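You operate a simulated robot arm through the tools that you are given. There is no shell and no other tool. Be economical: measure what you need, move in short steps, check, and stop when the job is done.

You run a simulated two-armed robot. Do the job below in one go: nothing can be reset, and whatever is moved stays where it is left.

TASK
Fetch the magnet label that says "6925" from the top of the check bench and set it on the pack of kraft sheets. Then fetch the black end cap and set it on the table top over the drawer. Then put the small carton marked "caps" from the shelf under the check bench on the yellow dock plate on the top of the check bench. Then take the orange logger and leave it on top of the grey box of buckles on the top of the check bench. Then put the grease cartridge labelled "EP 2" from the hp pan on the upper shelf of the film rack. Then put the 30 stop post from the top of the packing table on top of the bundle of tags. Then carry the flat card box with both arms and set it on the shelf under the check bench. Then take the blue post stand and put it on the black rubber pad. Then open the cart end flap. The order counts. Set down upright: small carton, blue post stand.

It is judged by the outcome, as a careful person would: the job done as asked, and still so three seconds after it is handed in. It fails if anything else is knocked over, pushed out of place, dropped, spilled or broken. A push-on lid holds only when it is set on centred and level and pressed home; a screw cap is set on level and turned clockwise until tight. Flat cloth is picked up by pressing the open fingertips on it (5 to 10 N) and closing them slowly along it; thin cloth reads only 2 to 8 mm in the jaws.

THE ROBOT
Two 6-joint arms with two-finger parallel grippers on one trunk, on a base that drives. Base frame: it is fixed to the floor where the robot stands at the start and does not move with it; the origin is under the middle of the robot, x ahead of it, y to its left, z up; the surface under the hand at the start is at about z = 0.88. Lengths are in m, angles in degrees, forces in N, time in s.
The left shoulder is at the start at [0.08, 0.216, 1.571], the right one opposite. With the tool pointing down near the work surface each hand reaches from about 0.1 to 0.72 m from the robot's upright axis, wherever it stands, measured 20 degrees to its own side. Places, roughly: black end cap (5x5x5 cm) [0.7, 0, 0.9]; black rubber pad (11x11x2 cm) [-1.5, -0.7, 0.8]; blue post stand (9x9x16 cm) [1, 1.9, 0.9]; box of buckles [0.5, 0, 1]; bundle of tags (5x9x3 cm) [1, 2.6, 0.9]; cart end flap [-1.4, 1.4, 0.3]; dock plate [1, -0.5, 1]; flat card box [0.75, 2.5, 1]; grease cartridge [-3.5, -0.75, 0.75]; magnet label [0.5, 0, 1]; orange logger [0.75, -0.25, 1]; pack of kraft sheets (20x15x3 cm) [0.6, 0.5, 0.9]; shelf under the check bench [0.7, -0.5, 0.3]; small carton [0.75, -0.75, 0.25]; stop post [1, 2.5, 1]; table top over the drawer (30x18 cm) [1.02, 2.4, 0.86]; upper shelf of the film rack (17x108 cm) [-3.32, 1.08, 1.2]. Payload 3.43 kg a hand.
The tool frame of a hand sits at the grasp point between the pads (the TCP): z along the fingers, y along the line on which they close. The tips reach 0.03 m beyond it. The gripper opens to 0.094 m. The fingers are 0.028 m wide and 0.01 m thick; the gripper's body (0.05 by 0.096 m) begins 0.055 m behind the TCP.
Orientation is that of the tool frame in the base frame, as [roll, pitch, yaw] about the fixed x, y, z axes, in that order (R = Rz(yaw) Ry(pitch) Rx(roll)). With the fingers straight down and closing along the base's y, the tool's x points along the base's -x, its y along +y and its z along -z.

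THE INTERFACE
- The arms move only by the tool jog_arm. It takes "left_rows", "right_rows" or both (then of equal length, played together; a hand with none holds still); each is a list of rows, each an object (a shift or turn left out is 0, a gripper value left out holds the last) with "offset": the shift along the base's x, y, z in m, a list of three; "delta_rot": the turn, a rotation vector about the base's x, y, z in degrees, a list of three; "hand": the closure in counts, from 0 (fully open) to 255 (shut). In form: [{"offset": [dx, dy, dz], "delta_rot": [ax, ay, az], "hand": hand}, ...]. A call has 1 to 10 rows; each row is the pose to reach, as a shift and turn from the pose commanded when the call began. A row lasts 0.2 s, in which the tool goes at most 0.05 m and 8.6 degrees; a call with a longer step from one row to the next is refused whole, and so is a gripper value outside its range. A pose out of reach is approached as far as the arm can. The call stops where the force on the tool passes 40 N (or 10 N more than at its start, if that is more) or the arm is blocked; 0.2 s more then pass. Each finger travels about 0.072 m/s and halts on what it meets, pressing with about 36 N; the grip force reading is that of the motor and also rises with nothing between the fingers. The clock runs only during rows and for 0.2 s after the last one: add rows that repeat a pose to give the fingers time. The reply holds the time, the measured pose of the TCP, the force on the tool along the base axes, the opening and the grip force, in the units named above and with some noise, with the torque about the TCP (base axes, N m) and any sound that the robot's microphone picked up.
- Cameras (640 x 400 px; columns grow to the right, rows downward): "scene" is now at [0.0947, -0.0006, 1.7142]; the picture's right is [-0.01, -1.00, 0.00], its down [-0.87, 0.01, -0.49] and it looks along [0.49, -0.00, -0.87] (base axes); focal length 274 px, centre (320, 200). "left" rides on the left gripper at [0.076, -0.014, -0.103] in its tool frame; the picture's right is [0.18, 0.98, 0.00], its down [-0.75, 0.14, -0.64] and it looks along [-0.63, 0.12, 0.77] (tool axes); focal length 243 px, centre (320, 200). "right" rides on the right gripper at [0.076, 0.014, -0.102] in its tool frame; the picture's right is [-0.18, 0.98, 0.00], its down [-0.75, -0.14, -0.64] and it looks along [-0.63, -0.12, 0.77] (tool axes); focal length 243 px, centre (320, 200). There is no depth. A picture from a camera that has moved, and an enlarged one, comes with that camera's place and axes in the base frame and with its lens.
- snapshot(camera): a new picture of that camera. It takes no simulated time.
- move_column(by): slides the trunk up (or, below 0, down) by that many m; the arms and the scene camera ride with it, the base frame stays. It gives what a move gives, with no picture.
- drive_base(legs): drives the robot by 1 to 6 legs, each [ahead, left, turn to the left] in m, m and degrees, along the robot's own axes; the way and the turn of a leg run together, so that a leg with both is an arc; at most 1.5 m and 180 degrees a leg. The arms and the cameras ride along, it lands a little off, and it stops where it bumps. It gives what a move gives.
- aim_head(pan, tilt): turns the head with the scene camera to pan (to the left, within 86 degrees either way) and tilt (down, from -29 to 69), counted from straight ahead of the robot. It gives what a move gives.
- zoom(camera, box): a new picture of the part [left, top, right, bottom] of that camera's present view, enlarged. It takes no simulated time.
- hand_in(): hands the job in; it is judged then, once.

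Work in short steps. Places have to be worked out from the pictures, the camera data and where the tool is seen: move nearer, look again, correct. Check each grasp and each placing, and mend what went wrong. You have 483 turns and 230 pictures in all, those below and enlarged ones among them. Open the grippers and draw the arms clear of the work before you hand the job in, unless the task says otherwise.

The tools are called after "Emit:" by a JSON object that holds its "method" and its "body". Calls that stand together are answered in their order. jog_arm: Moves the arms, as the interface text tells. Its arguments: {"type":"object","properties":{"left_rows":{"type":"array","items":{"type":"object","properties":{"offset":{"type":"array","items":{"type":"number"}},"delta_rot":{"type":"array","items":{"type":"number"}},"hand":{"type":"number"}}}},"right_rows":{"type":"array","items":{"type":"object","properties":{"offset":{"type":"array","items":{"type":"number"}},"delta_rot":{"type":"array","items":{"type":"number"}},"hand":{"type":"number"}}}}},"required":[]} The other tools are called the same way: move_column (by) slides the trunk up or down; drive_base (legs) drives the base; aim_head (pan, tilt) turns the head that bears the scene camera; snapshot (camera) takes a picture; zoom (camera, box) takes an enlarged picture of a part of a camera's view; hand_in () hands the job in.

At the start:

```text
time_s: 0.0
left_tcp_pos: [0.5425, 0.099, 1.0]
left_tcp_rot: [179.9, -0.1, -179.9]
left_wrist_force: [0.0, 0.2, -0.2]
left_wrist_torque: [-0.03, -0.01, 0.03]
left_finger_gap: 0.094
left_finger_force: 0.1
right_tcp_pos: [0.4158, -0.197, 0.9991]
right_tcp_rot: [-180.0, 0.0, 180.0]
right_wrist_force: [-0.2, -0.4, 0.1]
right_wrist_torque: [0.01, 0.01, -0.01]
right_finger_gap: 0.0941
right_finger_force: 0.1
trunk travel left (down, up): [-0.801, 0.039]
robot x, y, heading: [0.0006, 0.0008, 0.0]
head pan, tilt: [-0.5, 61.0]
```

scene: 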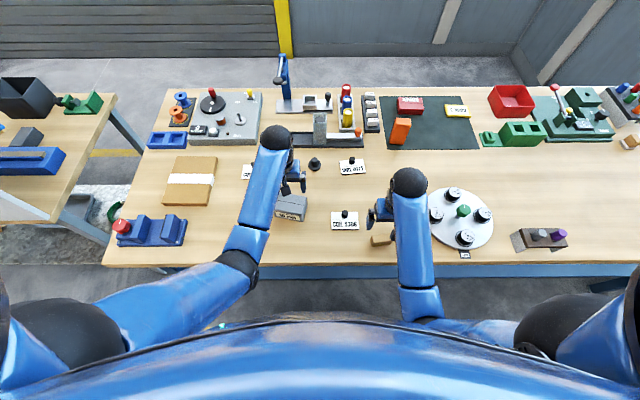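
right: 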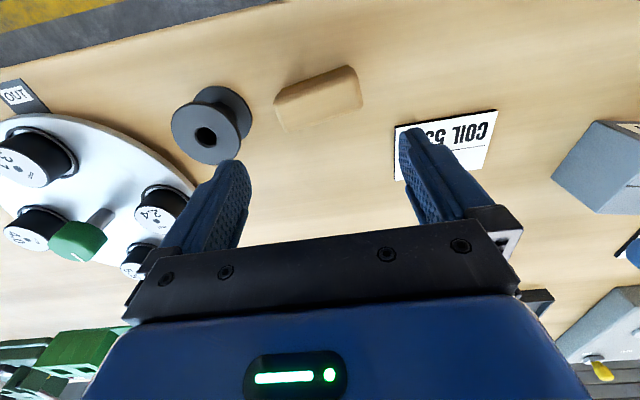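
left: 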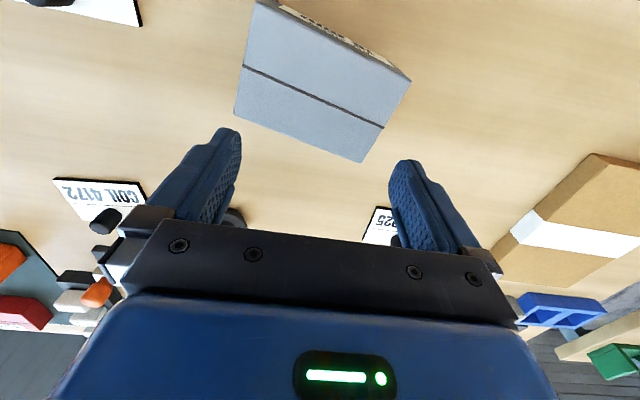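

I'll take a closer look at the bench before moving, starting with the scene view.

Emit:
{"method": "zoom", "body": {"camera": "scene", "box": [120, 70, 380, 260]}}

Emit:
{"method": "zoom", "body": {"camera": "scene", "box": [340, 70, 640, 270]}}

```text
2.11 times, centred on (250, 165) of scene
camera zoom: at [0.0947, -0.0006, 1.7142], right [-0.01, -1.0, 0.0], down [-0.87, 0.01, -0.49], along [0.49, 0.0, -0.87], focal length 577 px, centre (467, 274)
```

zoom: 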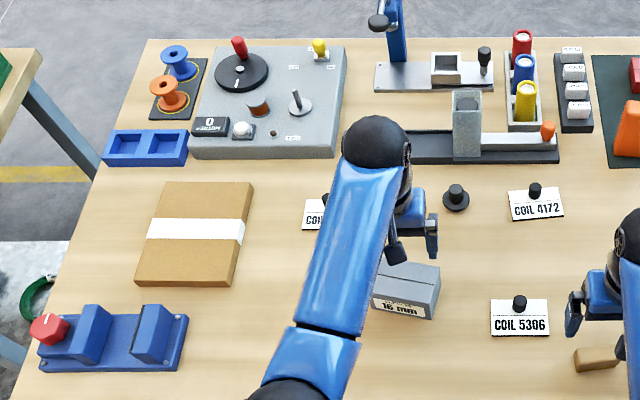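

```text
2.00 times, centred on (490, 170) of scene
camera zoom: at [0.0947, -0.0006, 1.7142], right [-0.01, -1.0, 0.0], down [-0.87, 0.01, -0.49], along [0.49, 0.0, -0.87], focal length 549 px, centre (-20, 260)
```

zoom: 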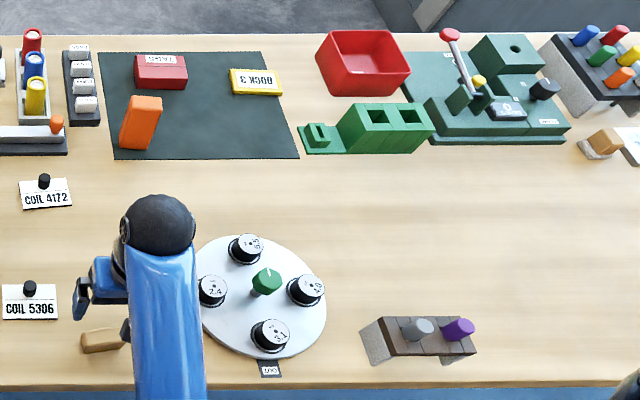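

The "…25" label is half hidden behind the left arm near [0.69, 0.24]. I raise the left hand a little and move it over, back in x, to see it in its own camera.

Emit:
{"method": "jog_arm", "body": {"left_rows": [{"offset": [-0.02, 0.03, 0.03]}, {"offset": [-0.02, 0.07, 0.05]}, {"offset": [-0.02, 0.11, 0.06]}, {"offset": [-0.02, 0.14, 0.06]}]}}

Emit:
{"method": "snapshot", "body": {"camera": "left"}}

Emit:
{"method": "snapshot", "body": {"camera": "scene"}}

```text
time_s: 1.0
left_tcp_pos: [0.5337, 0.2406, 1.0354]
left_tcp_rot: [180.0, 0.1, -180.0]
left_wrist_force: [0.2, -0.4, -0.2]
left_wrist_torque: [0.0, -0.02, 0.0]
left_finger_gap: 0.0938
left_finger_force: 0.0
left hand out of reach, approached as far as the arm can: row 2, 3, 4
right_tcp_pos: [0.416, -0.1976, 0.9988]
right_tcp_rot: [180.0, -0.1, -179.9]
right_wrist_force: [0.2, 0.2, -0.1]
right_wrist_torque: [-0.01, -0.02, -0.01]
right_finger_gap: 0.0938
right_finger_force: 0.0
trunk travel left (down, up): [-0.801, 0.039]
robot x, y, heading: [-0.0027, 0.0028, 0.0]
head pan, tilt: [-0.5, 61.0]
```

```text
224 pictures are left
camera left: at [0.458, 0.2243, 1.1363], right [-0.18, 0.98, 0.0], down [0.75, 0.14, 0.64], along [0.63, 0.12, -0.77], focal length 243 px, centre (320, 200)
```

left: 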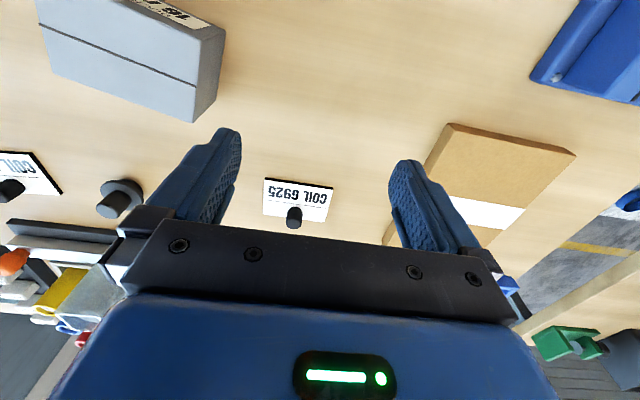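

```text
223 pictures are left
camera scene: at [0.0945, 0.0004, 1.7142], right [-0.01, -1.0, 0.0], down [-0.87, 0.01, -0.49], along [0.49, 0.0, -0.87], focal length 274 px, centre (320, 200)
```

scene: 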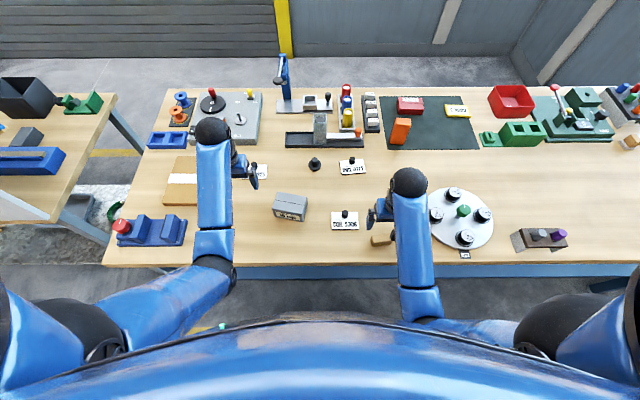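

The label "6925" lies at about x 0.64–0.71, y 0.19–0.28, with its knob near [0.695, 0.231]. That's at the edge of reach, so I drive 0.1 m ahead, with both hands clear above.

Emit:
{"method": "drive_base", "body": {"legs": [[0.1, 0, 0]]}}

Emit:
{"method": "snapshot", "body": {"camera": "scene"}}

Emit:
{"method": "snapshot", "body": {"camera": "left"}}

```text
time_s: 2.1
left_tcp_pos: [0.626, 0.2403, 1.039]
left_tcp_rot: [-180.0, 0.5, -179.9]
left_wrist_force: [-0.9, -0.6, 0.1]
left_wrist_torque: [-0.01, -0.07, 0.03]
left_finger_gap: 0.0942
left_finger_force: 0.0
right_tcp_pos: [0.5088, -0.1965, 1.0033]
right_tcp_rot: [180.0, 0.3, -179.8]
right_wrist_force: [-0.5, -0.1, 1.2]
right_wrist_torque: [0.01, -0.08, -0.02]
right_finger_gap: 0.0941
right_finger_force: 0.1
trunk travel left (down, up): [-0.801, 0.039]
robot x, y, heading: [0.0983, -0.0011, 0.3]
head pan, tilt: [-0.5, 61.0]
```

```text
222 pictures are left
camera scene: at [0.1829, -0.0005, 1.7149], right [-0.01, -1.0, 0.0], down [-0.87, 0.01, -0.49], along [0.49, 0.0, -0.87], focal length 274 px, centre (320, 200)
```

scene: 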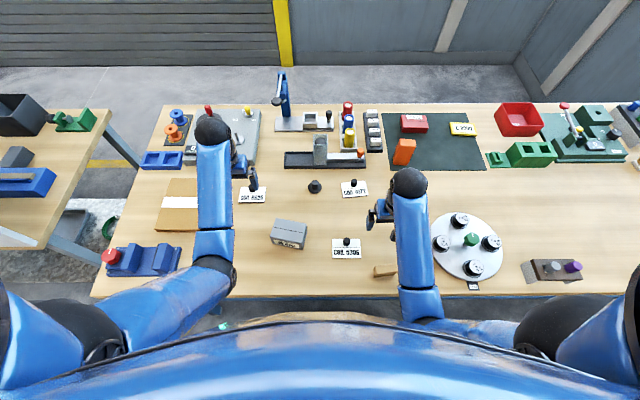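

```text
221 pictures are left
camera left: at [0.5494, 0.2242, 1.1392], right [-0.19, 0.98, 0.0], down [0.75, 0.14, 0.65], along [0.64, 0.12, -0.76], focal length 243 px, centre (320, 200)
```

left: 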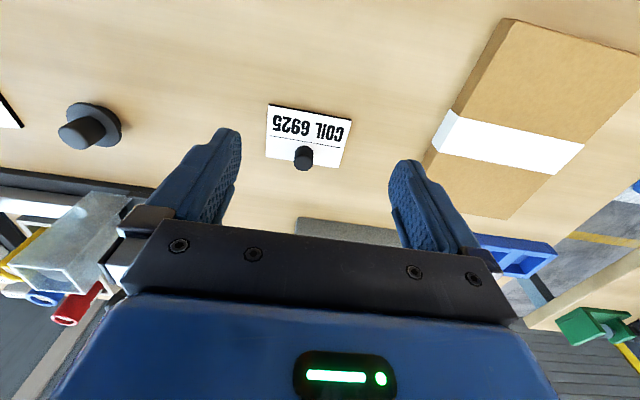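

Knob computed at [0.694, 0.233]. I move over it and descend to z≈0.935 with open fingers, then check.

Emit:
{"method": "jog_arm", "body": {"left_rows": [{"offset": [0.035, -0.004, -0.01]}, {"offset": [0.068, -0.007, -0.03]}, {"offset": [0.068, -0.007, -0.07]}, {"offset": [0.068, -0.007, -0.1]}]}}

Emit:
{"method": "snapshot", "body": {"camera": "left"}}

```text
time_s: 3.1
left_tcp_pos: [0.6999, 0.2328, 0.9321]
left_tcp_rot: [179.9, 0.1, -179.9]
left_wrist_force: [-0.4, -0.4, 0.6]
left_wrist_torque: [-0.02, 0.05, -0.01]
left_finger_gap: 0.094
left_finger_force: 0.0
right_tcp_pos: [0.5159, -0.197, 0.9987]
right_tcp_rot: [-180.0, -0.1, -179.8]
right_wrist_force: [0.3, -0.4, 0.1]
right_wrist_torque: [-0.01, 0.0, -0.01]
right_finger_gap: 0.094
right_finger_force: 0.0
trunk travel left (down, up): [-0.801, 0.039]
robot x, y, heading: [0.0972, 0.0001, 0.1]
head pan, tilt: [-0.5, 61.0]
```

```text
220 pictures are left
camera left: at [0.6242, 0.2162, 1.0347], right [-0.19, 0.98, 0.0], down [0.75, 0.14, 0.64], along [0.63, 0.12, -0.77], focal length 243 px, centre (320, 200)
```

left: 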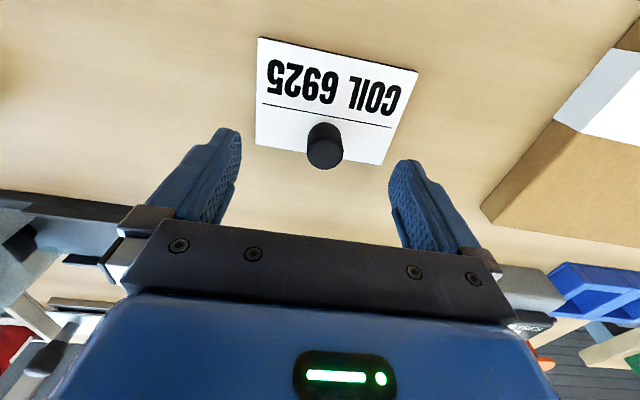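

Knob measured at [0.690, 0.233], top z≈0.908. I shift back 9 mm, drop to z≈0.92 and close.

Emit:
{"method": "jog_arm", "body": {"left_rows": [{"offset": [-0.009, 0, -0.006]}, {"offset": [-0.009, 0, -0.012]}, {"offset": [-0.009, 0, -0.012], "hand": 255}, {"offset": [-0.009, 0, -0.012], "hand": 255}, {"offset": [-0.009, 0, -0.012], "hand": 255}, {"offset": [-0.009, 0, -0.012], "hand": 255}, {"offset": [-0.009, 0, -0.012], "hand": 255}]}}

```text
time_s: 4.8
left_tcp_pos: [0.6898, 0.2336, 0.9244]
left_tcp_rot: [-179.9, 0.1, -179.9]
left_wrist_force: [-1.7, -0.9, -0.2]
left_wrist_torque: [0.06, 0.03, 0.03]
left_finger_gap: 0.0201
left_finger_force: 35.8
right_tcp_pos: [0.5132, -0.1957, 0.9992]
right_tcp_rot: [180.0, 0.0, -179.9]
right_wrist_force: [-0.4, -0.3, 0.4]
right_wrist_torque: [0.02, -0.02, 0.03]
right_finger_gap: 0.094
right_finger_force: 0.0
trunk travel left (down, up): [-0.801, 0.039]
robot x, y, heading: [0.0989, -0.003, -0.0]
head pan, tilt: [-0.5, 61.0]
```

Knob gripped (20 mm). Lift and look.

Emit:
{"method": "jog_arm", "body": {"left_rows": [{"offset": [0, 0, 0.03]}, {"offset": [0, 0, 0.07]}, {"offset": [-0.03, 0.04, 0.09]}, {"offset": [-0.05, 0.08, 0.09]}]}}

Emit:
{"method": "snapshot", "body": {"camera": "left"}}

Emit:
{"method": "snapshot", "body": {"camera": "scene"}}

```text
refused: row 3 steps farther than a row can; nothing moved
```

```text
219 pictures are left
camera left: at [0.6134, 0.2177, 1.0244], right [-0.19, 0.98, 0.0], down [0.75, 0.14, 0.64], along [0.63, 0.12, -0.77], focal length 243 px, centre (320, 200)
```

left: 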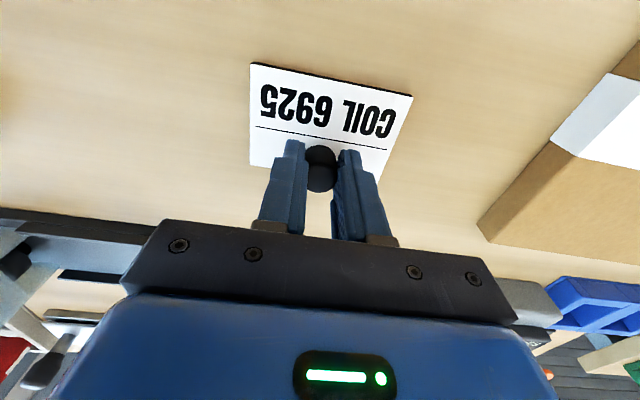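

```text
218 pictures are left
camera scene: at [0.1926, -0.0003, 1.7142], right [-0.01, -1.0, 0.0], down [-0.87, 0.01, -0.49], along [0.49, 0.0, -0.87], focal length 274 px, centre (320, 200)
```

scene: 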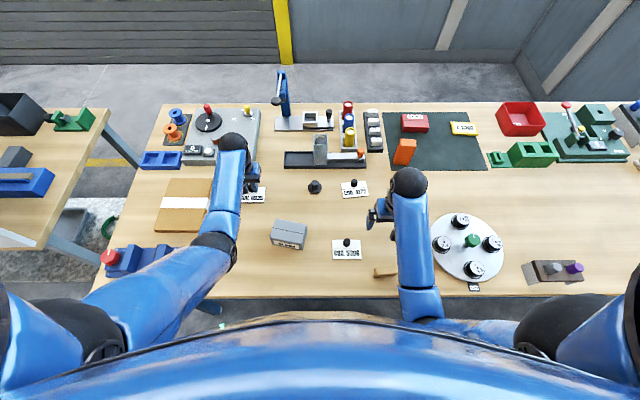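

A step was too long. I lift with smaller steps.

Emit:
{"method": "jog_arm", "body": {"left_rows": [{"offset": [0, 0, 0.03]}, {"offset": [0, 0, 0.065]}, {"offset": [-0.02, 0.035, 0.07]}, {"offset": [-0.04, 0.075, 0.07]}, {"offset": [-0.06, 0.115, 0.07]}, {"offset": [-0.06, 0.15, 0.07]}]}}

Emit:
{"method": "snapshot", "body": {"camera": "left"}}

```text
time_s: 6.2
left_tcp_pos: [0.6322, 0.3857, 0.9947]
left_tcp_rot: [-179.9, 0.0, -179.9]
left_wrist_force: [-0.5, -0.5, -2.2]
left_wrist_torque: [0.0, -0.02, -0.02]
left_finger_gap: 0.02
left_finger_force: 35.6
right_tcp_pos: [0.5148, -0.1966, 0.9993]
right_tcp_rot: [-179.9, -0.2, 180.0]
right_wrist_force: [-0.5, -0.3, -1.1]
right_wrist_torque: [0.03, 0.0, 0.02]
right_finger_gap: 0.094
right_finger_force: 0.0
trunk travel left (down, up): [-0.801, 0.039]
robot x, y, heading: [0.0997, -0.002, 0.1]
head pan, tilt: [-0.5, 61.0]
```

```text
217 pictures are left
camera left: at [0.5552, 0.3682, 1.0967], right [-0.19, 0.98, 0.0], down [0.75, 0.14, 0.64], along [0.63, 0.12, -0.77], focal length 243 px, centre (320, 200)
```

left: 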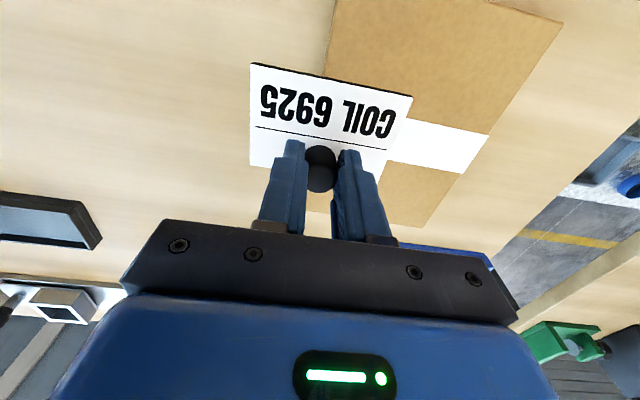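

Pack centre ≈[0.63, 0.455], top ≈0.91. I move on over it, then descend until contact.

Emit:
{"method": "jog_arm", "body": {"left_rows": [{"offset": [0.01, 0.035, 0]}, {"offset": [0.012, 0.069, 0]}, {"offset": [0.012, 0.069, -0.02]}, {"offset": [0.012, 0.069, -0.03]}, {"offset": [0.012, 0.069, -0.035]}]}}

Emit:
{"method": "snapshot", "body": {"camera": "left"}}

```text
time_s: 7.3
left_tcp_pos: [0.6428, 0.4521, 0.9584]
left_tcp_rot: [180.0, 0.1, -180.0]
left_wrist_force: [-0.3, -0.2, -0.2]
left_wrist_torque: [0.0, -0.05, 0.02]
left_finger_gap: 0.0205
left_finger_force: 36.0
right_tcp_pos: [0.5156, -0.196, 1.0002]
right_tcp_rot: [180.0, -0.1, -179.9]
right_wrist_force: [0.8, -0.1, -0.8]
right_wrist_torque: [0.0, -0.05, 0.01]
right_finger_gap: 0.0943
right_finger_force: 0.0
trunk travel left (down, up): [-0.801, 0.039]
robot x, y, heading: [0.0987, 0.0001, -0.0]
head pan, tilt: [-0.5, 61.0]
```

```text
216 pictures are left
camera left: at [0.5669, 0.4369, 1.0601], right [-0.19, 0.98, 0.0], down [0.75, 0.14, 0.64], along [0.63, 0.12, -0.77], focal length 243 px, centre (320, 200)
```

left: 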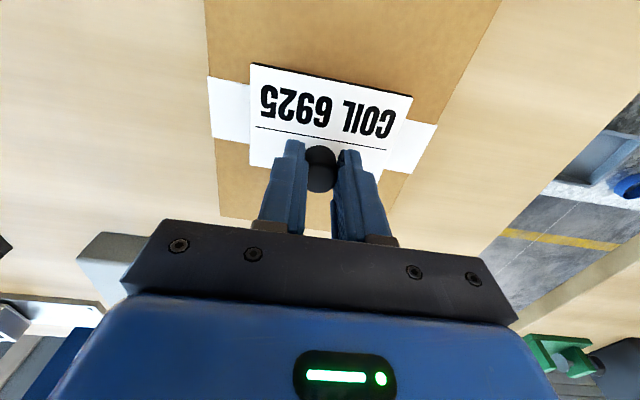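

Well centred. I step down in 2 mm steps until it rests.

Emit:
{"method": "jog_arm", "body": {"left_rows": [{"offset": [0, 0, -0.002]}, {"offset": [0, 0, -0.004]}, {"offset": [0, 0, -0.006]}, {"offset": [0, 0, -0.008]}]}}

```text
time_s: 8.3
left_tcp_pos: [0.6421, 0.4511, 0.9502]
left_tcp_rot: [180.0, 0.1, -179.9]
left_wrist_force: [0.9, -0.7, 0.0]
left_wrist_torque: [0.01, -0.01, 0.02]
left_finger_gap: 0.0202
left_finger_force: 35.8
right_tcp_pos: [0.5144, -0.1975, 1.0007]
right_tcp_rot: [180.0, 0.1, -179.9]
right_wrist_force: [0.3, 0.3, 0.3]
right_wrist_torque: [-0.01, 0.0, -0.02]
right_finger_gap: 0.094
right_finger_force: 0.1
trunk travel left (down, up): [-0.801, 0.039]
robot x, y, heading: [0.096, 0.0007, 0.1]
head pan, tilt: [-0.5, 61.0]
```

No contact yet; continue down.

Emit:
{"method": "jog_arm", "body": {"left_rows": [{"offset": [0, 0, -0.002]}, {"offset": [0, 0, -0.004]}, {"offset": [0, 0, -0.006]}]}}

```text
time_s: 9.2
left_tcp_pos: [0.6426, 0.4513, 0.9451]
left_tcp_rot: [179.9, 0.3, -180.0]
left_wrist_force: [1.0, 1.4, 3.8]
left_wrist_torque: [-0.01, 0.13, 0.0]
left_finger_gap: 0.0202
left_finger_force: 36.2
right_tcp_pos: [0.5147, -0.1959, 0.9986]
right_tcp_rot: [-179.9, -0.1, -179.9]
right_wrist_force: [0.6, -0.2, -0.9]
right_wrist_torque: [-0.01, -0.01, -0.01]
right_finger_gap: 0.0942
right_finger_force: 0.1
trunk travel left (down, up): [-0.801, 0.039]
robot x, y, heading: [0.0976, -0.0031, 0.0]
head pan, tilt: [-0.5, 61.0]
```

Contact (3.8 N). Open slowly and rise.

Emit:
{"method": "jog_arm", "body": {"left_rows": [{"offset": [0, 0, 0], "hand": 120}, {"offset": [0, 0, 0], "hand": 120}, {"offset": [0, 0, 0], "hand": 60}, {"offset": [0, 0, 0.02], "hand": 0}, {"offset": [0, 0, 0.055], "hand": 0}]}}

Emit:
{"method": "snapshot", "body": {"camera": "left"}}

```text
time_s: 10.3
left_tcp_pos: [0.6427, 0.4523, 1.0001]
left_tcp_rot: [-180.0, 0.0, -179.9]
left_wrist_force: [0.3, 0.1, -0.3]
left_wrist_torque: [-0.03, 0.01, -0.02]
left_finger_gap: 0.0943
left_finger_force: 0.2
right_tcp_pos: [0.5136, -0.1964, 1.0011]
right_tcp_rot: [-180.0, 0.1, -179.9]
right_wrist_force: [0.0, 0.5, 0.5]
right_wrist_torque: [0.06, 0.01, 0.01]
right_finger_gap: 0.094
right_finger_force: 0.0
trunk travel left (down, up): [-0.801, 0.039]
robot x, y, heading: [0.0971, 0.0016, 0.1]
head pan, tilt: [-0.5, 61.0]
```

```text
215 pictures are left
camera left: at [0.5672, 0.4367, 1.1012], right [-0.19, 0.98, 0.0], down [0.75, 0.14, 0.64], along [0.63, 0.12, -0.77], focal length 243 px, centre (320, 200)
```

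left: 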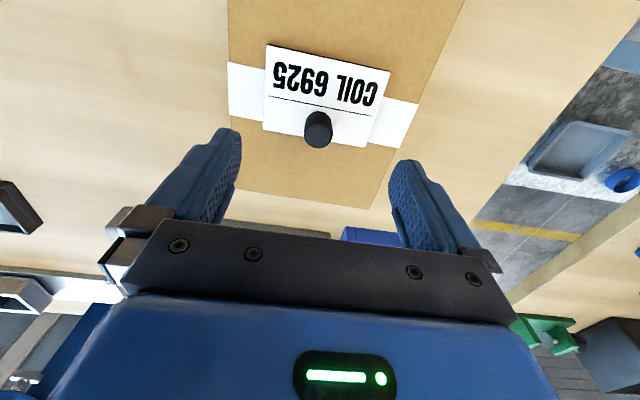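

Label done. Next the black end cap near [0.70, 0.02]; I bring the left hand to it at z=1.0.

Emit:
{"method": "jog_arm", "body": {"left_rows": [{"offset": [0.01, -0.045, 0]}, {"offset": [0.01, -0.09, 0]}, {"offset": [0.01, -0.135, 0]}, {"offset": [0.01, -0.18, 0]}, {"offset": [0.01, -0.225, 0]}, {"offset": [0.01, -0.27, 0]}, {"offset": [0.01, -0.315, 0]}, {"offset": [0.01, -0.36, 0]}, {"offset": [0.01, -0.4, 0]}, {"offset": [0.01, -0.43, 0]}]}}

Emit:
{"method": "snapshot", "body": {"camera": "left"}}

```text
time_s: 12.6
left_tcp_pos: [0.6531, 0.0207, 0.9988]
left_tcp_rot: [180.0, 0.1, -179.9]
left_wrist_force: [0.9, -0.4, 0.3]
left_wrist_torque: [-0.03, -0.02, -0.03]
left_finger_gap: 0.0941
left_finger_force: 0.2
right_tcp_pos: [0.514, -0.1967, 0.9992]
right_tcp_rot: [-179.9, 0.0, -179.9]
right_wrist_force: [0.0, -0.2, 0.0]
right_wrist_torque: [0.02, -0.02, -0.02]
right_finger_gap: 0.0941
right_finger_force: 0.0
trunk travel left (down, up): [-0.801, 0.039]
robot x, y, heading: [0.0965, 0.0002, 0.4]
head pan, tilt: [-0.5, 61.0]
```

```text
214 pictures are left
camera left: at [0.5773, 0.0042, 1.1003], right [-0.19, 0.98, 0.0], down [0.75, 0.14, 0.64], along [0.63, 0.12, -0.77], focal length 243 px, centre (320, 200)
```

left: 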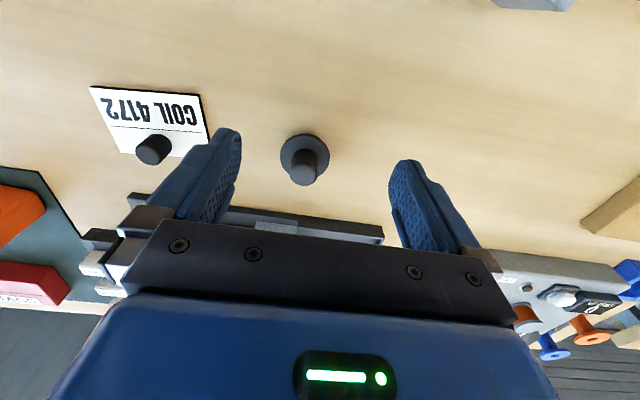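

End cap at [0.70, 0.012], stub on a flange. I go above and lower to z≈0.935, checking as I go.

Emit:
{"method": "jog_arm", "body": {"left_rows": [{"offset": [0.025, -0.005, 0]}, {"offset": [0.047, -0.009, -0.02]}, {"offset": [0.047, -0.009, -0.045]}, {"offset": [0.047, -0.009, -0.06]}]}}

Emit:
{"method": "snapshot", "body": {"camera": "left"}}

```text
time_s: 13.6
left_tcp_pos: [0.699, 0.0123, 0.9394]
left_tcp_rot: [180.0, 0.0, -179.9]
left_wrist_force: [-0.3, -0.3, -0.2]
left_wrist_torque: [0.0, 0.04, 0.01]
left_finger_gap: 0.094
left_finger_force: 0.0
right_tcp_pos: [0.5149, -0.1956, 1.0]
right_tcp_rot: [180.0, 0.0, -179.9]
right_wrist_force: [-0.8, 0.5, 0.5]
right_wrist_torque: [0.01, -0.01, 0.01]
right_finger_gap: 0.0943
right_finger_force: 0.1
trunk travel left (down, up): [-0.801, 0.039]
robot x, y, heading: [0.0984, -0.0014, 0.1]
head pan, tilt: [-0.5, 61.0]
```

```text
213 pictures are left
camera left: at [0.6229, -0.0039, 1.0401], right [-0.19, 0.98, 0.0], down [0.75, 0.14, 0.64], along [0.63, 0.12, -0.77], focal length 243 px, centre (320, 200)
```

left: 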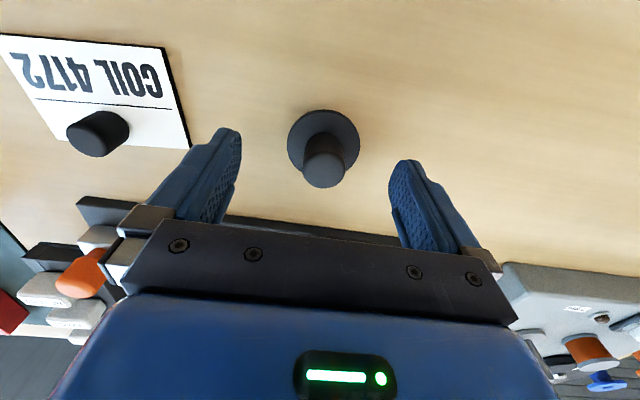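

Aligned. Drop to z≈0.925, close, and lift.

Emit:
{"method": "jog_arm", "body": {"left_rows": [{"offset": [0.001, 0.001, -0.008]}, {"offset": [0.001, 0.001, -0.014]}, {"offset": [0.001, 0.001, -0.014], "hand": 255}, {"offset": [0.001, 0.001, -0.014], "hand": 255}, {"offset": [0.001, 0.001, -0.014], "hand": 255}, {"offset": [0.001, 0.001, -0.014], "hand": 255}, {"offset": [0.001, 0.001, -0.014], "hand": 255}, {"offset": [0.001, 0.001, 0.02], "hand": 255}, {"offset": [0.001, 0.001, 0.06], "hand": 255}]}}

Emit:
{"method": "snapshot", "body": {"camera": "left"}}

```text
time_s: 15.6
left_tcp_pos: [0.7024, 0.0142, 0.9998]
left_tcp_rot: [180.0, 0.1, -179.8]
left_wrist_force: [0.5, 0.1, 0.2]
left_wrist_torque: [-0.04, -0.03, -0.02]
left_finger_gap: 0.045
left_finger_force: 36.2
right_tcp_pos: [0.5142, -0.1967, 0.9996]
right_tcp_rot: [-180.0, -0.1, -179.9]
right_wrist_force: [0.1, 0.3, 0.1]
right_wrist_torque: [-0.03, 0.0, 0.01]
right_finger_gap: 0.094
right_finger_force: 0.0
trunk travel left (down, up): [-0.801, 0.039]
robot x, y, heading: [0.0996, 0.0011, 0.1]
head pan, tilt: [-0.5, 61.0]
```

```text
212 pictures are left
camera left: at [0.6254, -0.0017, 1.1002], right [-0.19, 0.98, 0.0], down [0.75, 0.14, 0.64], along [0.63, 0.12, -0.77], focal length 243 px, centre (320, 200)
```

left: 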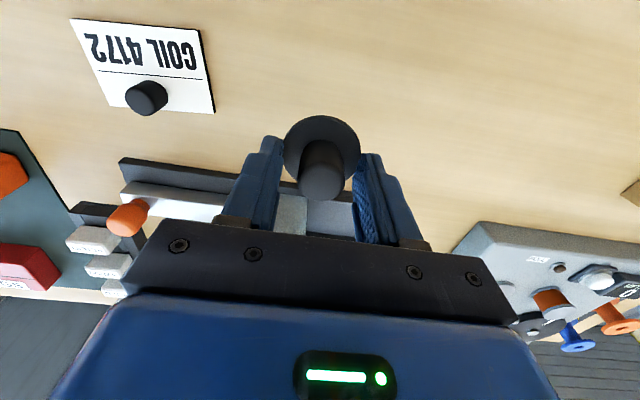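

Cap held by its flange (45 mm), bottom is ~45 mm below the TCP. I shift the hand to the clear lane y≈0.25, then back off from the bench.

Emit:
{"method": "jog_arm", "body": {"left_rows": [{"offset": [-0.03, 0.03, 0]}, {"offset": [-0.05, 0.07, 0]}, {"offset": [-0.06, 0.115, 0]}, {"offset": [-0.07, 0.16, 0]}, {"offset": [-0.08, 0.205, 0]}, {"offset": [-0.1, 0.24, 0]}]}}

Emit:
{"method": "drive_base", "body": {"legs": [[-0.5, 0, 0]]}}

Emit:
{"method": "aim_head", "body": {"pan": 60, "tilt": 30}}

Emit:
{"method": "snapshot", "body": {"camera": "scene"}}

```text
time_s: 16.9
left_tcp_pos: [0.5998, 0.2554, 0.9973]
left_tcp_rot: [179.9, 0.2, -179.9]
left_wrist_force: [-0.7, 0.1, -0.6]
left_wrist_torque: [0.03, 0.0, -0.01]
left_finger_gap: 0.0451
left_finger_force: 36.0
right_tcp_pos: [0.5133, -0.1963, 0.9995]
right_tcp_rot: [-179.9, 0.0, -179.8]
right_wrist_force: [-0.9, 0.8, 0.1]
right_wrist_torque: [0.03, 0.01, -0.03]
right_finger_gap: 0.0943
right_finger_force: 0.1
trunk travel left (down, up): [-0.801, 0.039]
robot x, y, heading: [0.0998, 0.0026, 0.1]
head pan, tilt: [-0.5, 61.0]
```

```text
time_s: 19.9
left_tcp_pos: [0.0991, 0.254, 0.9978]
left_tcp_rot: [180.0, 0.0, -179.9]
left_wrist_force: [0.6, -0.1, -0.3]
left_wrist_torque: [0.02, 0.03, -0.03]
left_finger_gap: 0.0454
left_finger_force: 35.8
right_tcp_pos: [0.0138, -0.1976, 0.9993]
right_tcp_rot: [-180.0, -0.2, -179.8]
right_wrist_force: [-0.2, -0.5, -0.9]
right_wrist_torque: [-0.07, 0.02, 0.0]
right_finger_gap: 0.0939
right_finger_force: 0.1
trunk travel left (down, up): [-0.801, 0.039]
robot x, y, heading: [-0.4072, 0.0002, -0.0]
head pan, tilt: [-0.5, 61.0]
```

```text
time_s: 21.2
left_tcp_pos: [0.0977, 0.2526, 0.9979]
left_tcp_rot: [-180.0, 0.2, -180.0]
left_wrist_force: [0.1, -0.7, 0.6]
left_wrist_torque: [-0.03, 0.02, -0.01]
left_finger_gap: 0.0451
left_finger_force: 36.1
right_tcp_pos: [0.0109, -0.1973, 0.999]
right_tcp_rot: [-179.9, -0.1, -179.7]
right_wrist_force: [0.4, -0.4, 0.7]
right_wrist_torque: [0.01, 0.02, 0.0]
right_finger_gap: 0.0943
right_finger_force: 0.1
trunk travel left (down, up): [-0.801, 0.039]
robot x, y, heading: [-0.4014, 0.0016, 0.0]
head pan, tilt: [60.0, 30.0]
```

```text
211 pictures are left
camera scene: at [-0.3304, 0.0776, 1.7573], right [0.87, -0.5, 0.0], down [-0.25, -0.43, -0.87], along [0.43, 0.75, -0.5], focal length 274 px, centre (320, 200)
```

scene: 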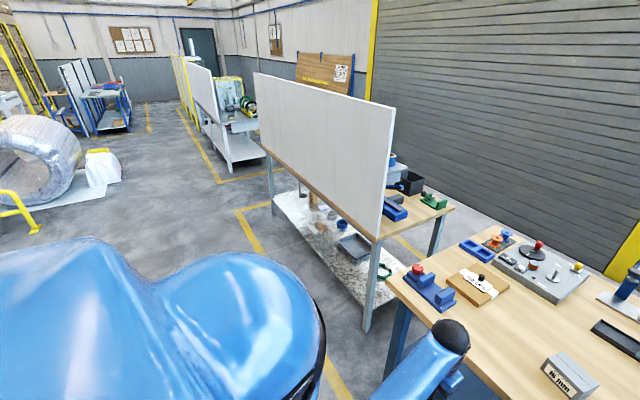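

The packing table has a tall screen on its near side (x≈0.46, y 0.9–2.3), so I have to go round. I drive left 1.2 m along the aisle and look.

Emit:
{"method": "drive_base", "body": {"legs": [[0, 1.2, 0]]}}

Emit:
{"method": "aim_head", "body": {"pan": 30, "tilt": 20}}

Emit:
{"method": "snapshot", "body": {"camera": "scene"}}

```text
time_s: 27.3
left_tcp_pos: [0.093, 1.4614, 0.9983]
left_tcp_rot: [179.9, 0.1, -179.8]
left_wrist_force: [-0.6, -0.5, 1.1]
left_wrist_torque: [0.02, -0.04, 0.0]
left_finger_gap: 0.045
left_finger_force: 36.1
right_tcp_pos: [0.0073, 1.0107, 0.9991]
right_tcp_rot: [180.0, 0.0, -179.7]
right_wrist_force: [-1.1, -0.3, -0.3]
right_wrist_torque: [0.02, -0.01, -0.01]
right_finger_gap: 0.0938
right_finger_force: 0.0
trunk travel left (down, up): [-0.801, 0.039]
robot x, y, heading: [-0.4082, 1.2061, 0.4]
head pan, tilt: [60.0, 30.0]
```

```text
time_s: 28.3
left_tcp_pos: [0.0934, 1.4615, 0.9973]
left_tcp_rot: [-179.9, 0.1, -179.7]
left_wrist_force: [0.0, 0.0, 0.7]
left_wrist_torque: [0.01, 0.03, 0.01]
left_finger_gap: 0.0449
left_finger_force: 35.2
right_tcp_pos: [0.0067, 1.0113, 1.0003]
right_tcp_rot: [-180.0, 0.1, -179.7]
right_wrist_force: [-0.4, -0.4, 0.6]
right_wrist_torque: [0.03, 0.02, 0.0]
right_finger_gap: 0.0938
right_finger_force: 0.1
trunk travel left (down, up): [-0.801, 0.039]
robot x, y, heading: [-0.4102, 1.2027, 0.3]
head pan, tilt: [30.0, 20.0]
```

```text
210 pictures are left
camera scene: at [-0.2996, 1.2536, 1.7734], right [0.5, -0.86, 0.0], down [-0.3, -0.17, -0.94], along [0.81, 0.47, -0.34], focal length 274 px, centre (320, 200)
```

scene: 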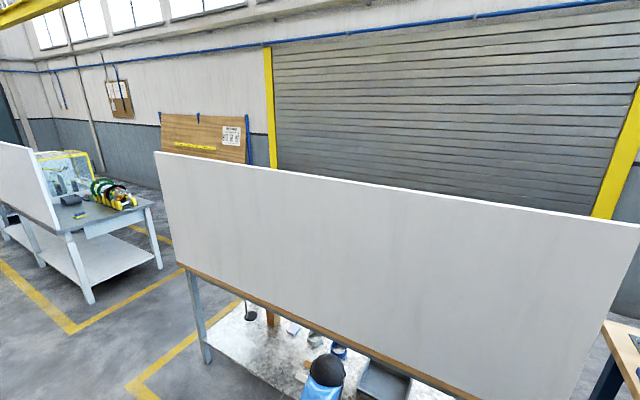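

The packing table spans y 0.89–2.66; there is a 1.5 m gap before the next table (y≈4.2). I go left to y≈3.4, then forward between the tables.

Emit:
{"method": "drive_base", "body": {"legs": [[0, 1.1, 0], [0, 1.1, 0], [1.2, 0, 0]]}}

Emit:
{"method": "aim_head", "body": {"pan": -30, "tilt": 25}}

Emit:
{"method": "snapshot", "body": {"camera": "scene"}}

```text
time_s: 44.9
left_tcp_pos: [1.2698, 3.7056, 0.9981]
left_tcp_rot: [-180.0, 0.2, -178.6]
left_wrist_force: [0.7, 0.3, -0.1]
left_wrist_torque: [-0.01, 0.0, 0.0]
left_finger_gap: 0.045
left_finger_force: 36.3
right_tcp_pos: [1.1923, 3.2531, 0.9995]
right_tcp_rot: [180.0, 0.0, -178.5]
right_wrist_force: [0.0, 0.6, -0.7]
right_wrist_torque: [-0.02, -0.03, 0.0]
right_finger_gap: 0.0941
right_finger_force: 0.1
trunk travel left (down, up): [-0.801, 0.039]
robot x, y, heading: [0.7731, 3.4382, 1.1]
head pan, tilt: [30.0, 20.0]
```

```text
time_s: 46.2
left_tcp_pos: [1.2702, 3.7063, 0.9976]
left_tcp_rot: [180.0, 0.1, -178.6]
left_wrist_force: [0.4, -0.3, 0.6]
left_wrist_torque: [-0.02, 0.02, -0.03]
left_finger_gap: 0.0449
left_finger_force: 35.7
right_tcp_pos: [1.1947, 3.253, 0.9997]
right_tcp_rot: [180.0, 0.0, -178.5]
right_wrist_force: [0.3, 0.6, 0.0]
right_wrist_torque: [0.01, -0.01, -0.01]
right_finger_gap: 0.094
right_finger_force: 0.1
trunk travel left (down, up): [-0.801, 0.039]
robot x, y, heading: [0.7722, 3.4392, 1.3]
head pan, tilt: [-30.0, 25.0]
```

```text
209 pictures are left
camera scene: at [0.8831, 3.3968, 1.7654], right [-0.48, -0.88, 0.0], down [-0.37, 0.2, -0.91], along [0.8, -0.43, -0.42], focal length 274 px, centre (320, 200)
```

scene: 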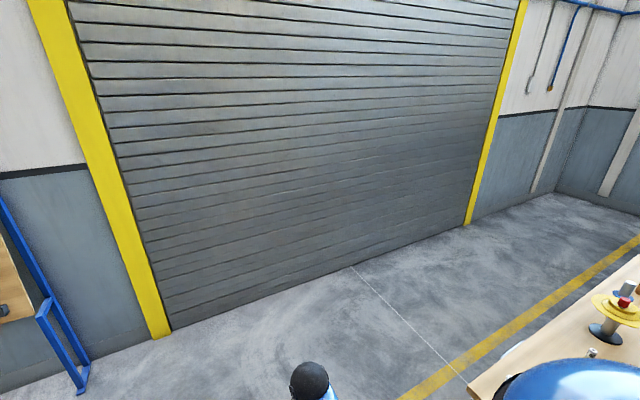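

Wall at x≈2.7, enough room. I go ahead to x≈1.8, turn 180° and slide toward the table's back side.

Emit:
{"method": "drive_base", "body": {"legs": [[1.0, 0, 0], [0, 0, 90], [0, 0, 88], [0, 0.7, 0]]}}

Emit:
{"method": "aim_head", "body": {"pan": 15, "tilt": 45}}

Emit:
{"method": "snapshot", "body": {"camera": "scene"}}

```text
time_s: 62.4
left_tcp_pos: [1.2789, 2.5137, 0.9979]
left_tcp_rot: [179.8, 0.1, 0.0]
left_wrist_force: [0.1, 0.3, -0.1]
left_wrist_torque: [-0.02, -0.01, 0.0]
left_finger_gap: 0.0444
left_finger_force: 35.9
right_tcp_pos: [1.3659, 2.9652, 0.9986]
right_tcp_rot: [179.9, 0.0, 0.0]
right_wrist_force: [0.0, 0.3, -0.2]
right_wrist_torque: [0.02, 0.03, -0.01]
right_finger_gap: 0.0939
right_finger_force: 0.0
trunk travel left (down, up): [-0.801, 0.039]
robot x, y, heading: [1.7819, 2.7685, 179.9]
head pan, tilt: [-30.0, 25.0]
```

```text
time_s: 63.5
left_tcp_pos: [1.2776, 2.5129, 0.9961]
left_tcp_rot: [180.0, 0.1, -0.1]
left_wrist_force: [0.3, 0.0, -0.4]
left_wrist_torque: [-0.01, 0.02, -0.02]
left_finger_gap: 0.0447
left_finger_force: 36.5
right_tcp_pos: [1.3648, 2.9648, 0.9999]
right_tcp_rot: [180.0, 0.0, 0.0]
right_wrist_force: [-1.1, 0.8, -0.1]
right_wrist_torque: [0.0, 0.03, 0.0]
right_finger_gap: 0.0939
right_finger_force: 0.1
trunk travel left (down, up): [-0.801, 0.039]
robot x, y, heading: [1.7839, 2.7702, 179.8]
head pan, tilt: [15.0, 45.0]
```

```text
208 pictures are left
camera scene: at [1.6714, 2.7453, 1.7348], right [-0.26, 0.97, 0.0], down [0.68, 0.18, -0.71], along [-0.68, -0.18, -0.71], focal length 274 px, centre (320, 200)
```

scene: 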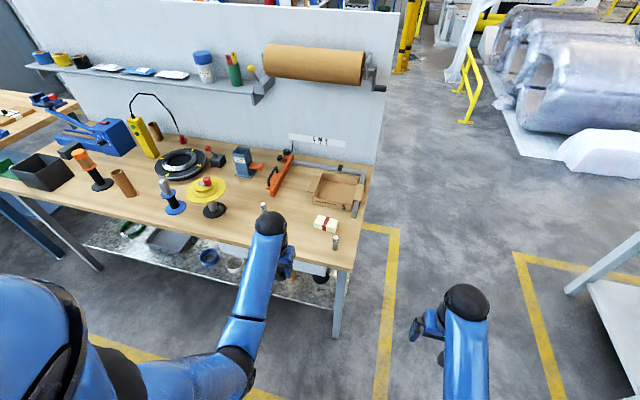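

I can see the packing table now; zoom in on its right end.

Emit:
{"method": "zoom", "body": {"camera": "scene", "box": [190, 120, 390, 250]}}

Emit:
{"method": "zoom", "body": {"camera": "scene", "box": [0, 90, 240, 240]}}

```text
3.08 times, centred on (290, 185) of scene
camera zoom: at [1.6714, 2.7453, 1.7348], right [-0.26, 0.97, 0.0], down [0.68, 0.18, -0.71], along [-0.68, -0.18, -0.71], focal length 844 px, centre (412, 246)
```

zoom: 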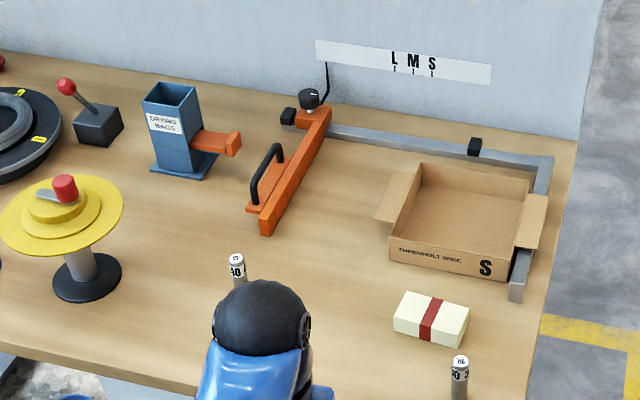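

```text
2.67 times, centred on (120, 165) of scene
camera zoom: at [1.6714, 2.7453, 1.7348], right [-0.26, 0.97, 0.0], down [0.68, 0.18, -0.71], along [-0.68, -0.18, -0.71], focal length 731 px, centre (853, 293)
```

zoom: 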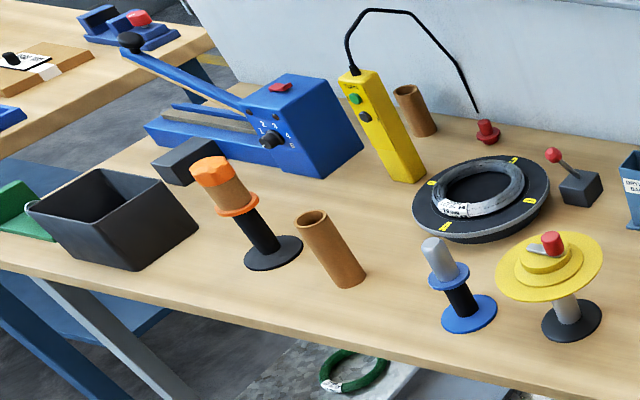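

The zone above the drawer is around x 0.93–1.11, y 2.25–2.55, with a post standing near [0.98, 2.32]. I drive ahead 0.2 and left 0.1 so the left hand comes above it (cap bottom at 0.95, above the posts).

Emit:
{"method": "drive_base", "body": {"legs": [[0.2, 0.1, 0]]}}

Emit:
{"method": "snapshot", "body": {"camera": "left"}}

Emit:
{"method": "snapshot", "body": {"camera": "scene"}}

```text
time_s: 65.2
left_tcp_pos: [1.0811, 2.4174, 0.9992]
left_tcp_rot: [179.9, 0.3, -0.1]
left_wrist_force: [-0.3, 1.2, -0.6]
left_wrist_torque: [-0.01, 0.0, -0.01]
left_finger_gap: 0.0445
left_finger_force: 36.0
right_tcp_pos: [1.1697, 2.8676, 1.0001]
right_tcp_rot: [180.0, 0.2, -0.1]
right_wrist_force: [0.8, 0.4, 0.2]
right_wrist_torque: [-0.02, 0.04, 0.01]
right_finger_gap: 0.094
right_finger_force: 0.0
trunk travel left (down, up): [-0.801, 0.039]
robot x, y, heading: [1.5824, 2.6686, 179.9]
head pan, tilt: [15.0, 45.0]
```

```text
205 pictures are left
camera left: at [1.1585, 2.4291, 1.1006], right [0.18, -0.98, 0.0], down [-0.75, -0.14, 0.65], along [-0.64, -0.12, -0.76], focal length 243 px, centre (320, 200)
```

left: 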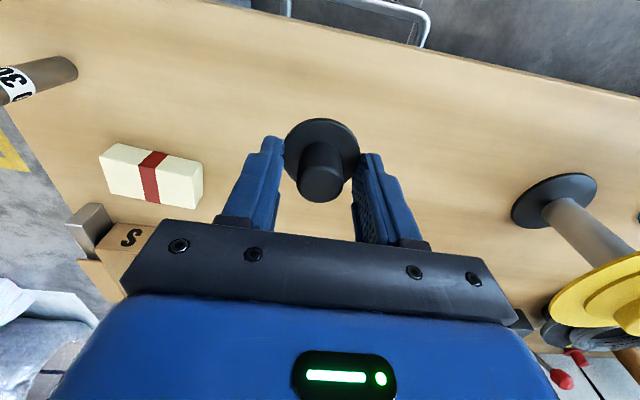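

```text
204 pictures are left
camera scene: at [1.4779, 2.6486, 1.7353], right [-0.26, 0.97, 0.0], down [0.68, 0.18, -0.71], along [-0.69, -0.18, -0.7], focal length 274 px, centre (320, 200)
```

scene: 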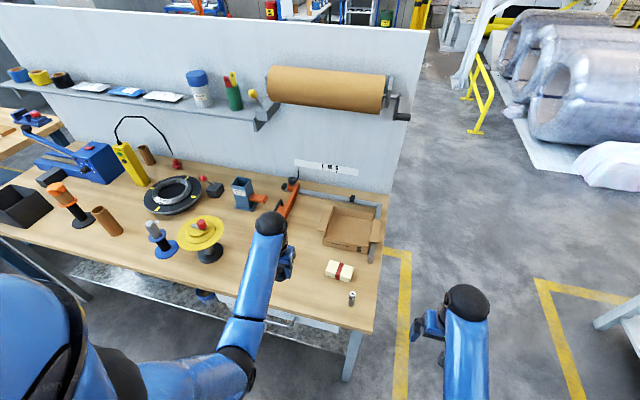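

The drawer handle is seen at y≈2.39, so the drawer zone is centred about [1.02, 2.4]. I go to x≈1.045 and descend to TCP z≈0.915.

Emit:
{"method": "jog_arm", "body": {"left_rows": [{"offset": [-0.037, 0, -0.02]}, {"offset": [-0.037, 0, -0.05]}, {"offset": [-0.037, 0, -0.075]}, {"offset": [-0.037, 0, -0.085]}, {"offset": [-0.037, 0, -0.088]}]}}

```text
time_s: 66.4
left_tcp_pos: [1.0405, 2.4131, 0.91]
left_tcp_rot: [179.9, 0.1, -0.1]
left_wrist_force: [-0.7, -0.6, -0.2]
left_wrist_torque: [-0.01, 0.04, -0.01]
left_finger_gap: 0.0447
left_finger_force: 35.9
right_tcp_pos: [1.1664, 2.8658, 0.9995]
right_tcp_rot: [179.9, -0.1, 0.0]
right_wrist_force: [-0.2, -0.3, -0.4]
right_wrist_torque: [-0.03, -0.01, -0.03]
right_finger_gap: 0.0939
right_finger_force: 0.0
trunk travel left (down, up): [-0.801, 0.039]
robot x, y, heading: [1.5797, 2.6705, 179.8]
head pan, tilt: [15.0, 45.0]
```

Small steps to contact.

Emit:
{"method": "jog_arm", "body": {"left_rows": [{"offset": [0, 0, -0.002]}, {"offset": [0, 0, -0.004]}, {"offset": [0, 0, -0.006]}]}}

```text
time_s: 67.2
left_tcp_pos: [1.0427, 2.4146, 0.9054]
left_tcp_rot: [-180.0, 0.2, -0.1]
left_wrist_force: [1.6, -0.8, 9.0]
left_wrist_torque: [0.01, -0.04, 0.0]
left_finger_gap: 0.0449
left_finger_force: 36.0
right_tcp_pos: [1.1674, 2.8644, 0.9997]
right_tcp_rot: [-180.0, 0.1, -0.1]
right_wrist_force: [0.6, 0.6, -0.1]
right_wrist_torque: [-0.04, 0.02, 0.01]
right_finger_gap: 0.094
right_finger_force: 0.1
trunk travel left (down, up): [-0.801, 0.039]
robot x, y, heading: [1.583, 2.6651, 180.0]
head pan, tilt: [15.0, 45.0]
```

Contact at z 0.905 as predicted. Release and rise.

Emit:
{"method": "jog_arm", "body": {"left_rows": [{"offset": [0, 0, 0], "hand": 90}, {"offset": [0, 0, 0], "hand": 40}, {"offset": [0, 0, 0], "hand": 0}, {"offset": [0, 0, 0.03], "hand": 0}, {"offset": [0, 0, 0.07], "hand": 0}, {"offset": [0.03, 0, 0.09], "hand": 0}, {"offset": [0.07, 0, 0.09], "hand": 0}]}}

Emit:
{"method": "snapshot", "body": {"camera": "left"}}

```text
time_s: 68.8
left_tcp_pos: [1.113, 2.4145, 0.9952]
left_tcp_rot: [179.9, 0.1, -0.2]
left_wrist_force: [0.9, 0.4, 0.1]
left_wrist_torque: [-0.04, 0.03, 0.03]
left_finger_gap: 0.0938
left_finger_force: 0.1
right_tcp_pos: [1.1676, 2.8657, 1.0006]
right_tcp_rot: [180.0, 0.0, -0.1]
right_wrist_force: [-0.5, 0.1, 0.2]
right_wrist_torque: [0.02, -0.02, -0.01]
right_finger_gap: 0.0939
right_finger_force: 0.0
trunk travel left (down, up): [-0.801, 0.039]
robot x, y, heading: [1.5823, 2.666, 180.2]
head pan, tilt: [15.0, 45.0]
```

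```text
203 pictures are left
camera left: at [1.1899, 2.4266, 1.0963], right [0.18, -0.98, 0.0], down [-0.75, -0.14, 0.65], along [-0.63, -0.12, -0.76], focal length 243 px, centre (320, 200)
```

left: 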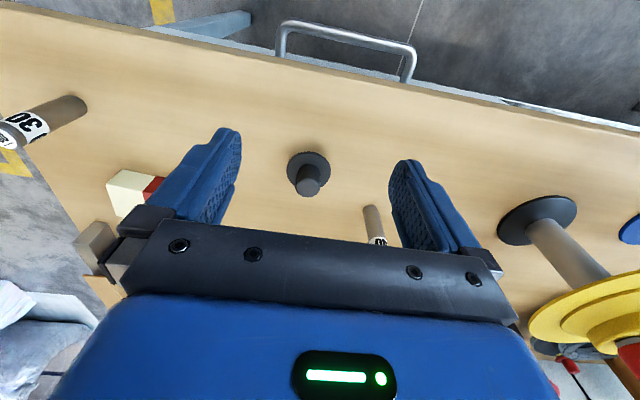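

Cap stands well. While here I check the numbers on both posts for later.

Emit:
{"method": "zoom", "body": {"camera": "left", "box": [340, 190, 420, 250]}}

Emit:
{"method": "zoom", "body": {"camera": "left", "box": [0, 80, 100, 160]}}

Emit:
{"method": "zoom", "body": {"camera": "scene", "box": [220, 200, 400, 340]}}

```text
6.67 times, centred on (380, 220) of left
camera zoom: at [1.1899, 2.4266, 1.0963], right [0.18, -0.98, 0.0], down [-0.75, -0.14, 0.65], along [-0.63, -0.12, -0.76], focal length 1618 px, centre (-80, 67)
```

zoom: 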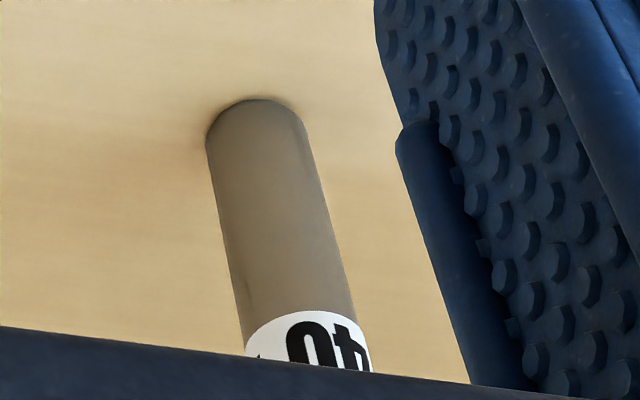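

```text
5.00 times, centred on (50, 120) of left
camera zoom: at [1.1899, 2.4266, 1.0963], right [0.18, -0.98, 0.0], down [-0.75, -0.14, 0.65], along [-0.63, -0.12, -0.76], focal length 1213 px, centre (1670, 600)
```

zoom: 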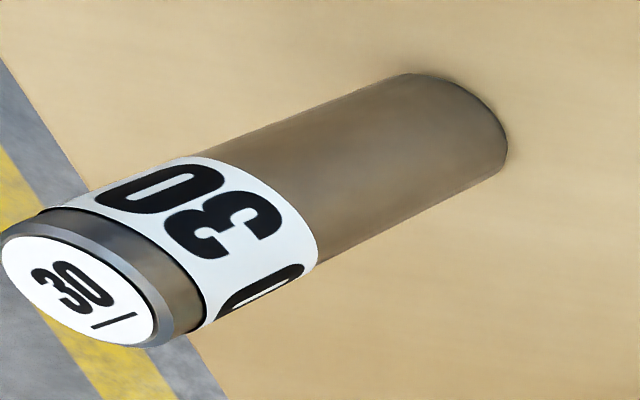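

```text
2.86 times, centred on (310, 270) of scene
camera zoom: at [1.4753, 2.6456, 1.735], right [-0.26, 0.97, 0.0], down [0.68, 0.18, -0.71], along [-0.68, -0.18, -0.71], focal length 784 px, centre (349, 0)
```

zoom: 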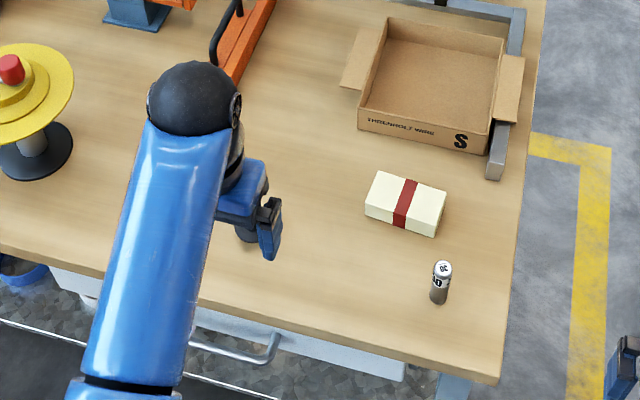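

The 30 post is the one at the corner ([1.07, 2.645]). Now the carton: the dock plate ([0.99, -0.6]) lies toward the back edge of the check bench, so I'll approach from the wall side. I back up and slide along the wall aisle toward -y.

Emit:
{"method": "drive_base", "body": {"legs": [[0.3, 0, 0]]}}

```text
time_s: 70.4
left_tcp_pos: [0.9278, 2.4145, 0.9912]
left_tcp_rot: [179.9, -0.1, -0.2]
left_wrist_force: [-0.5, 0.2, -0.3]
left_wrist_torque: [0.01, -0.01, -0.04]
left_finger_gap: 0.094
left_finger_force: 0.0
right_tcp_pos: [0.9845, 2.8667, 0.998]
right_tcp_rot: [-179.9, -0.3, -0.1]
right_wrist_force: [-0.6, 0.0, -0.3]
right_wrist_torque: [0.02, -0.03, 0.03]
right_finger_gap: 0.0941
right_finger_force: 0.1
trunk travel left (down, up): [-0.801, 0.039]
robot x, y, heading: [1.4, 2.6712, 179.9]
head pan, tilt: [15.0, 45.0]
stopped in leg 1: the robot was blocked; the commanded pose is now the measured one
```

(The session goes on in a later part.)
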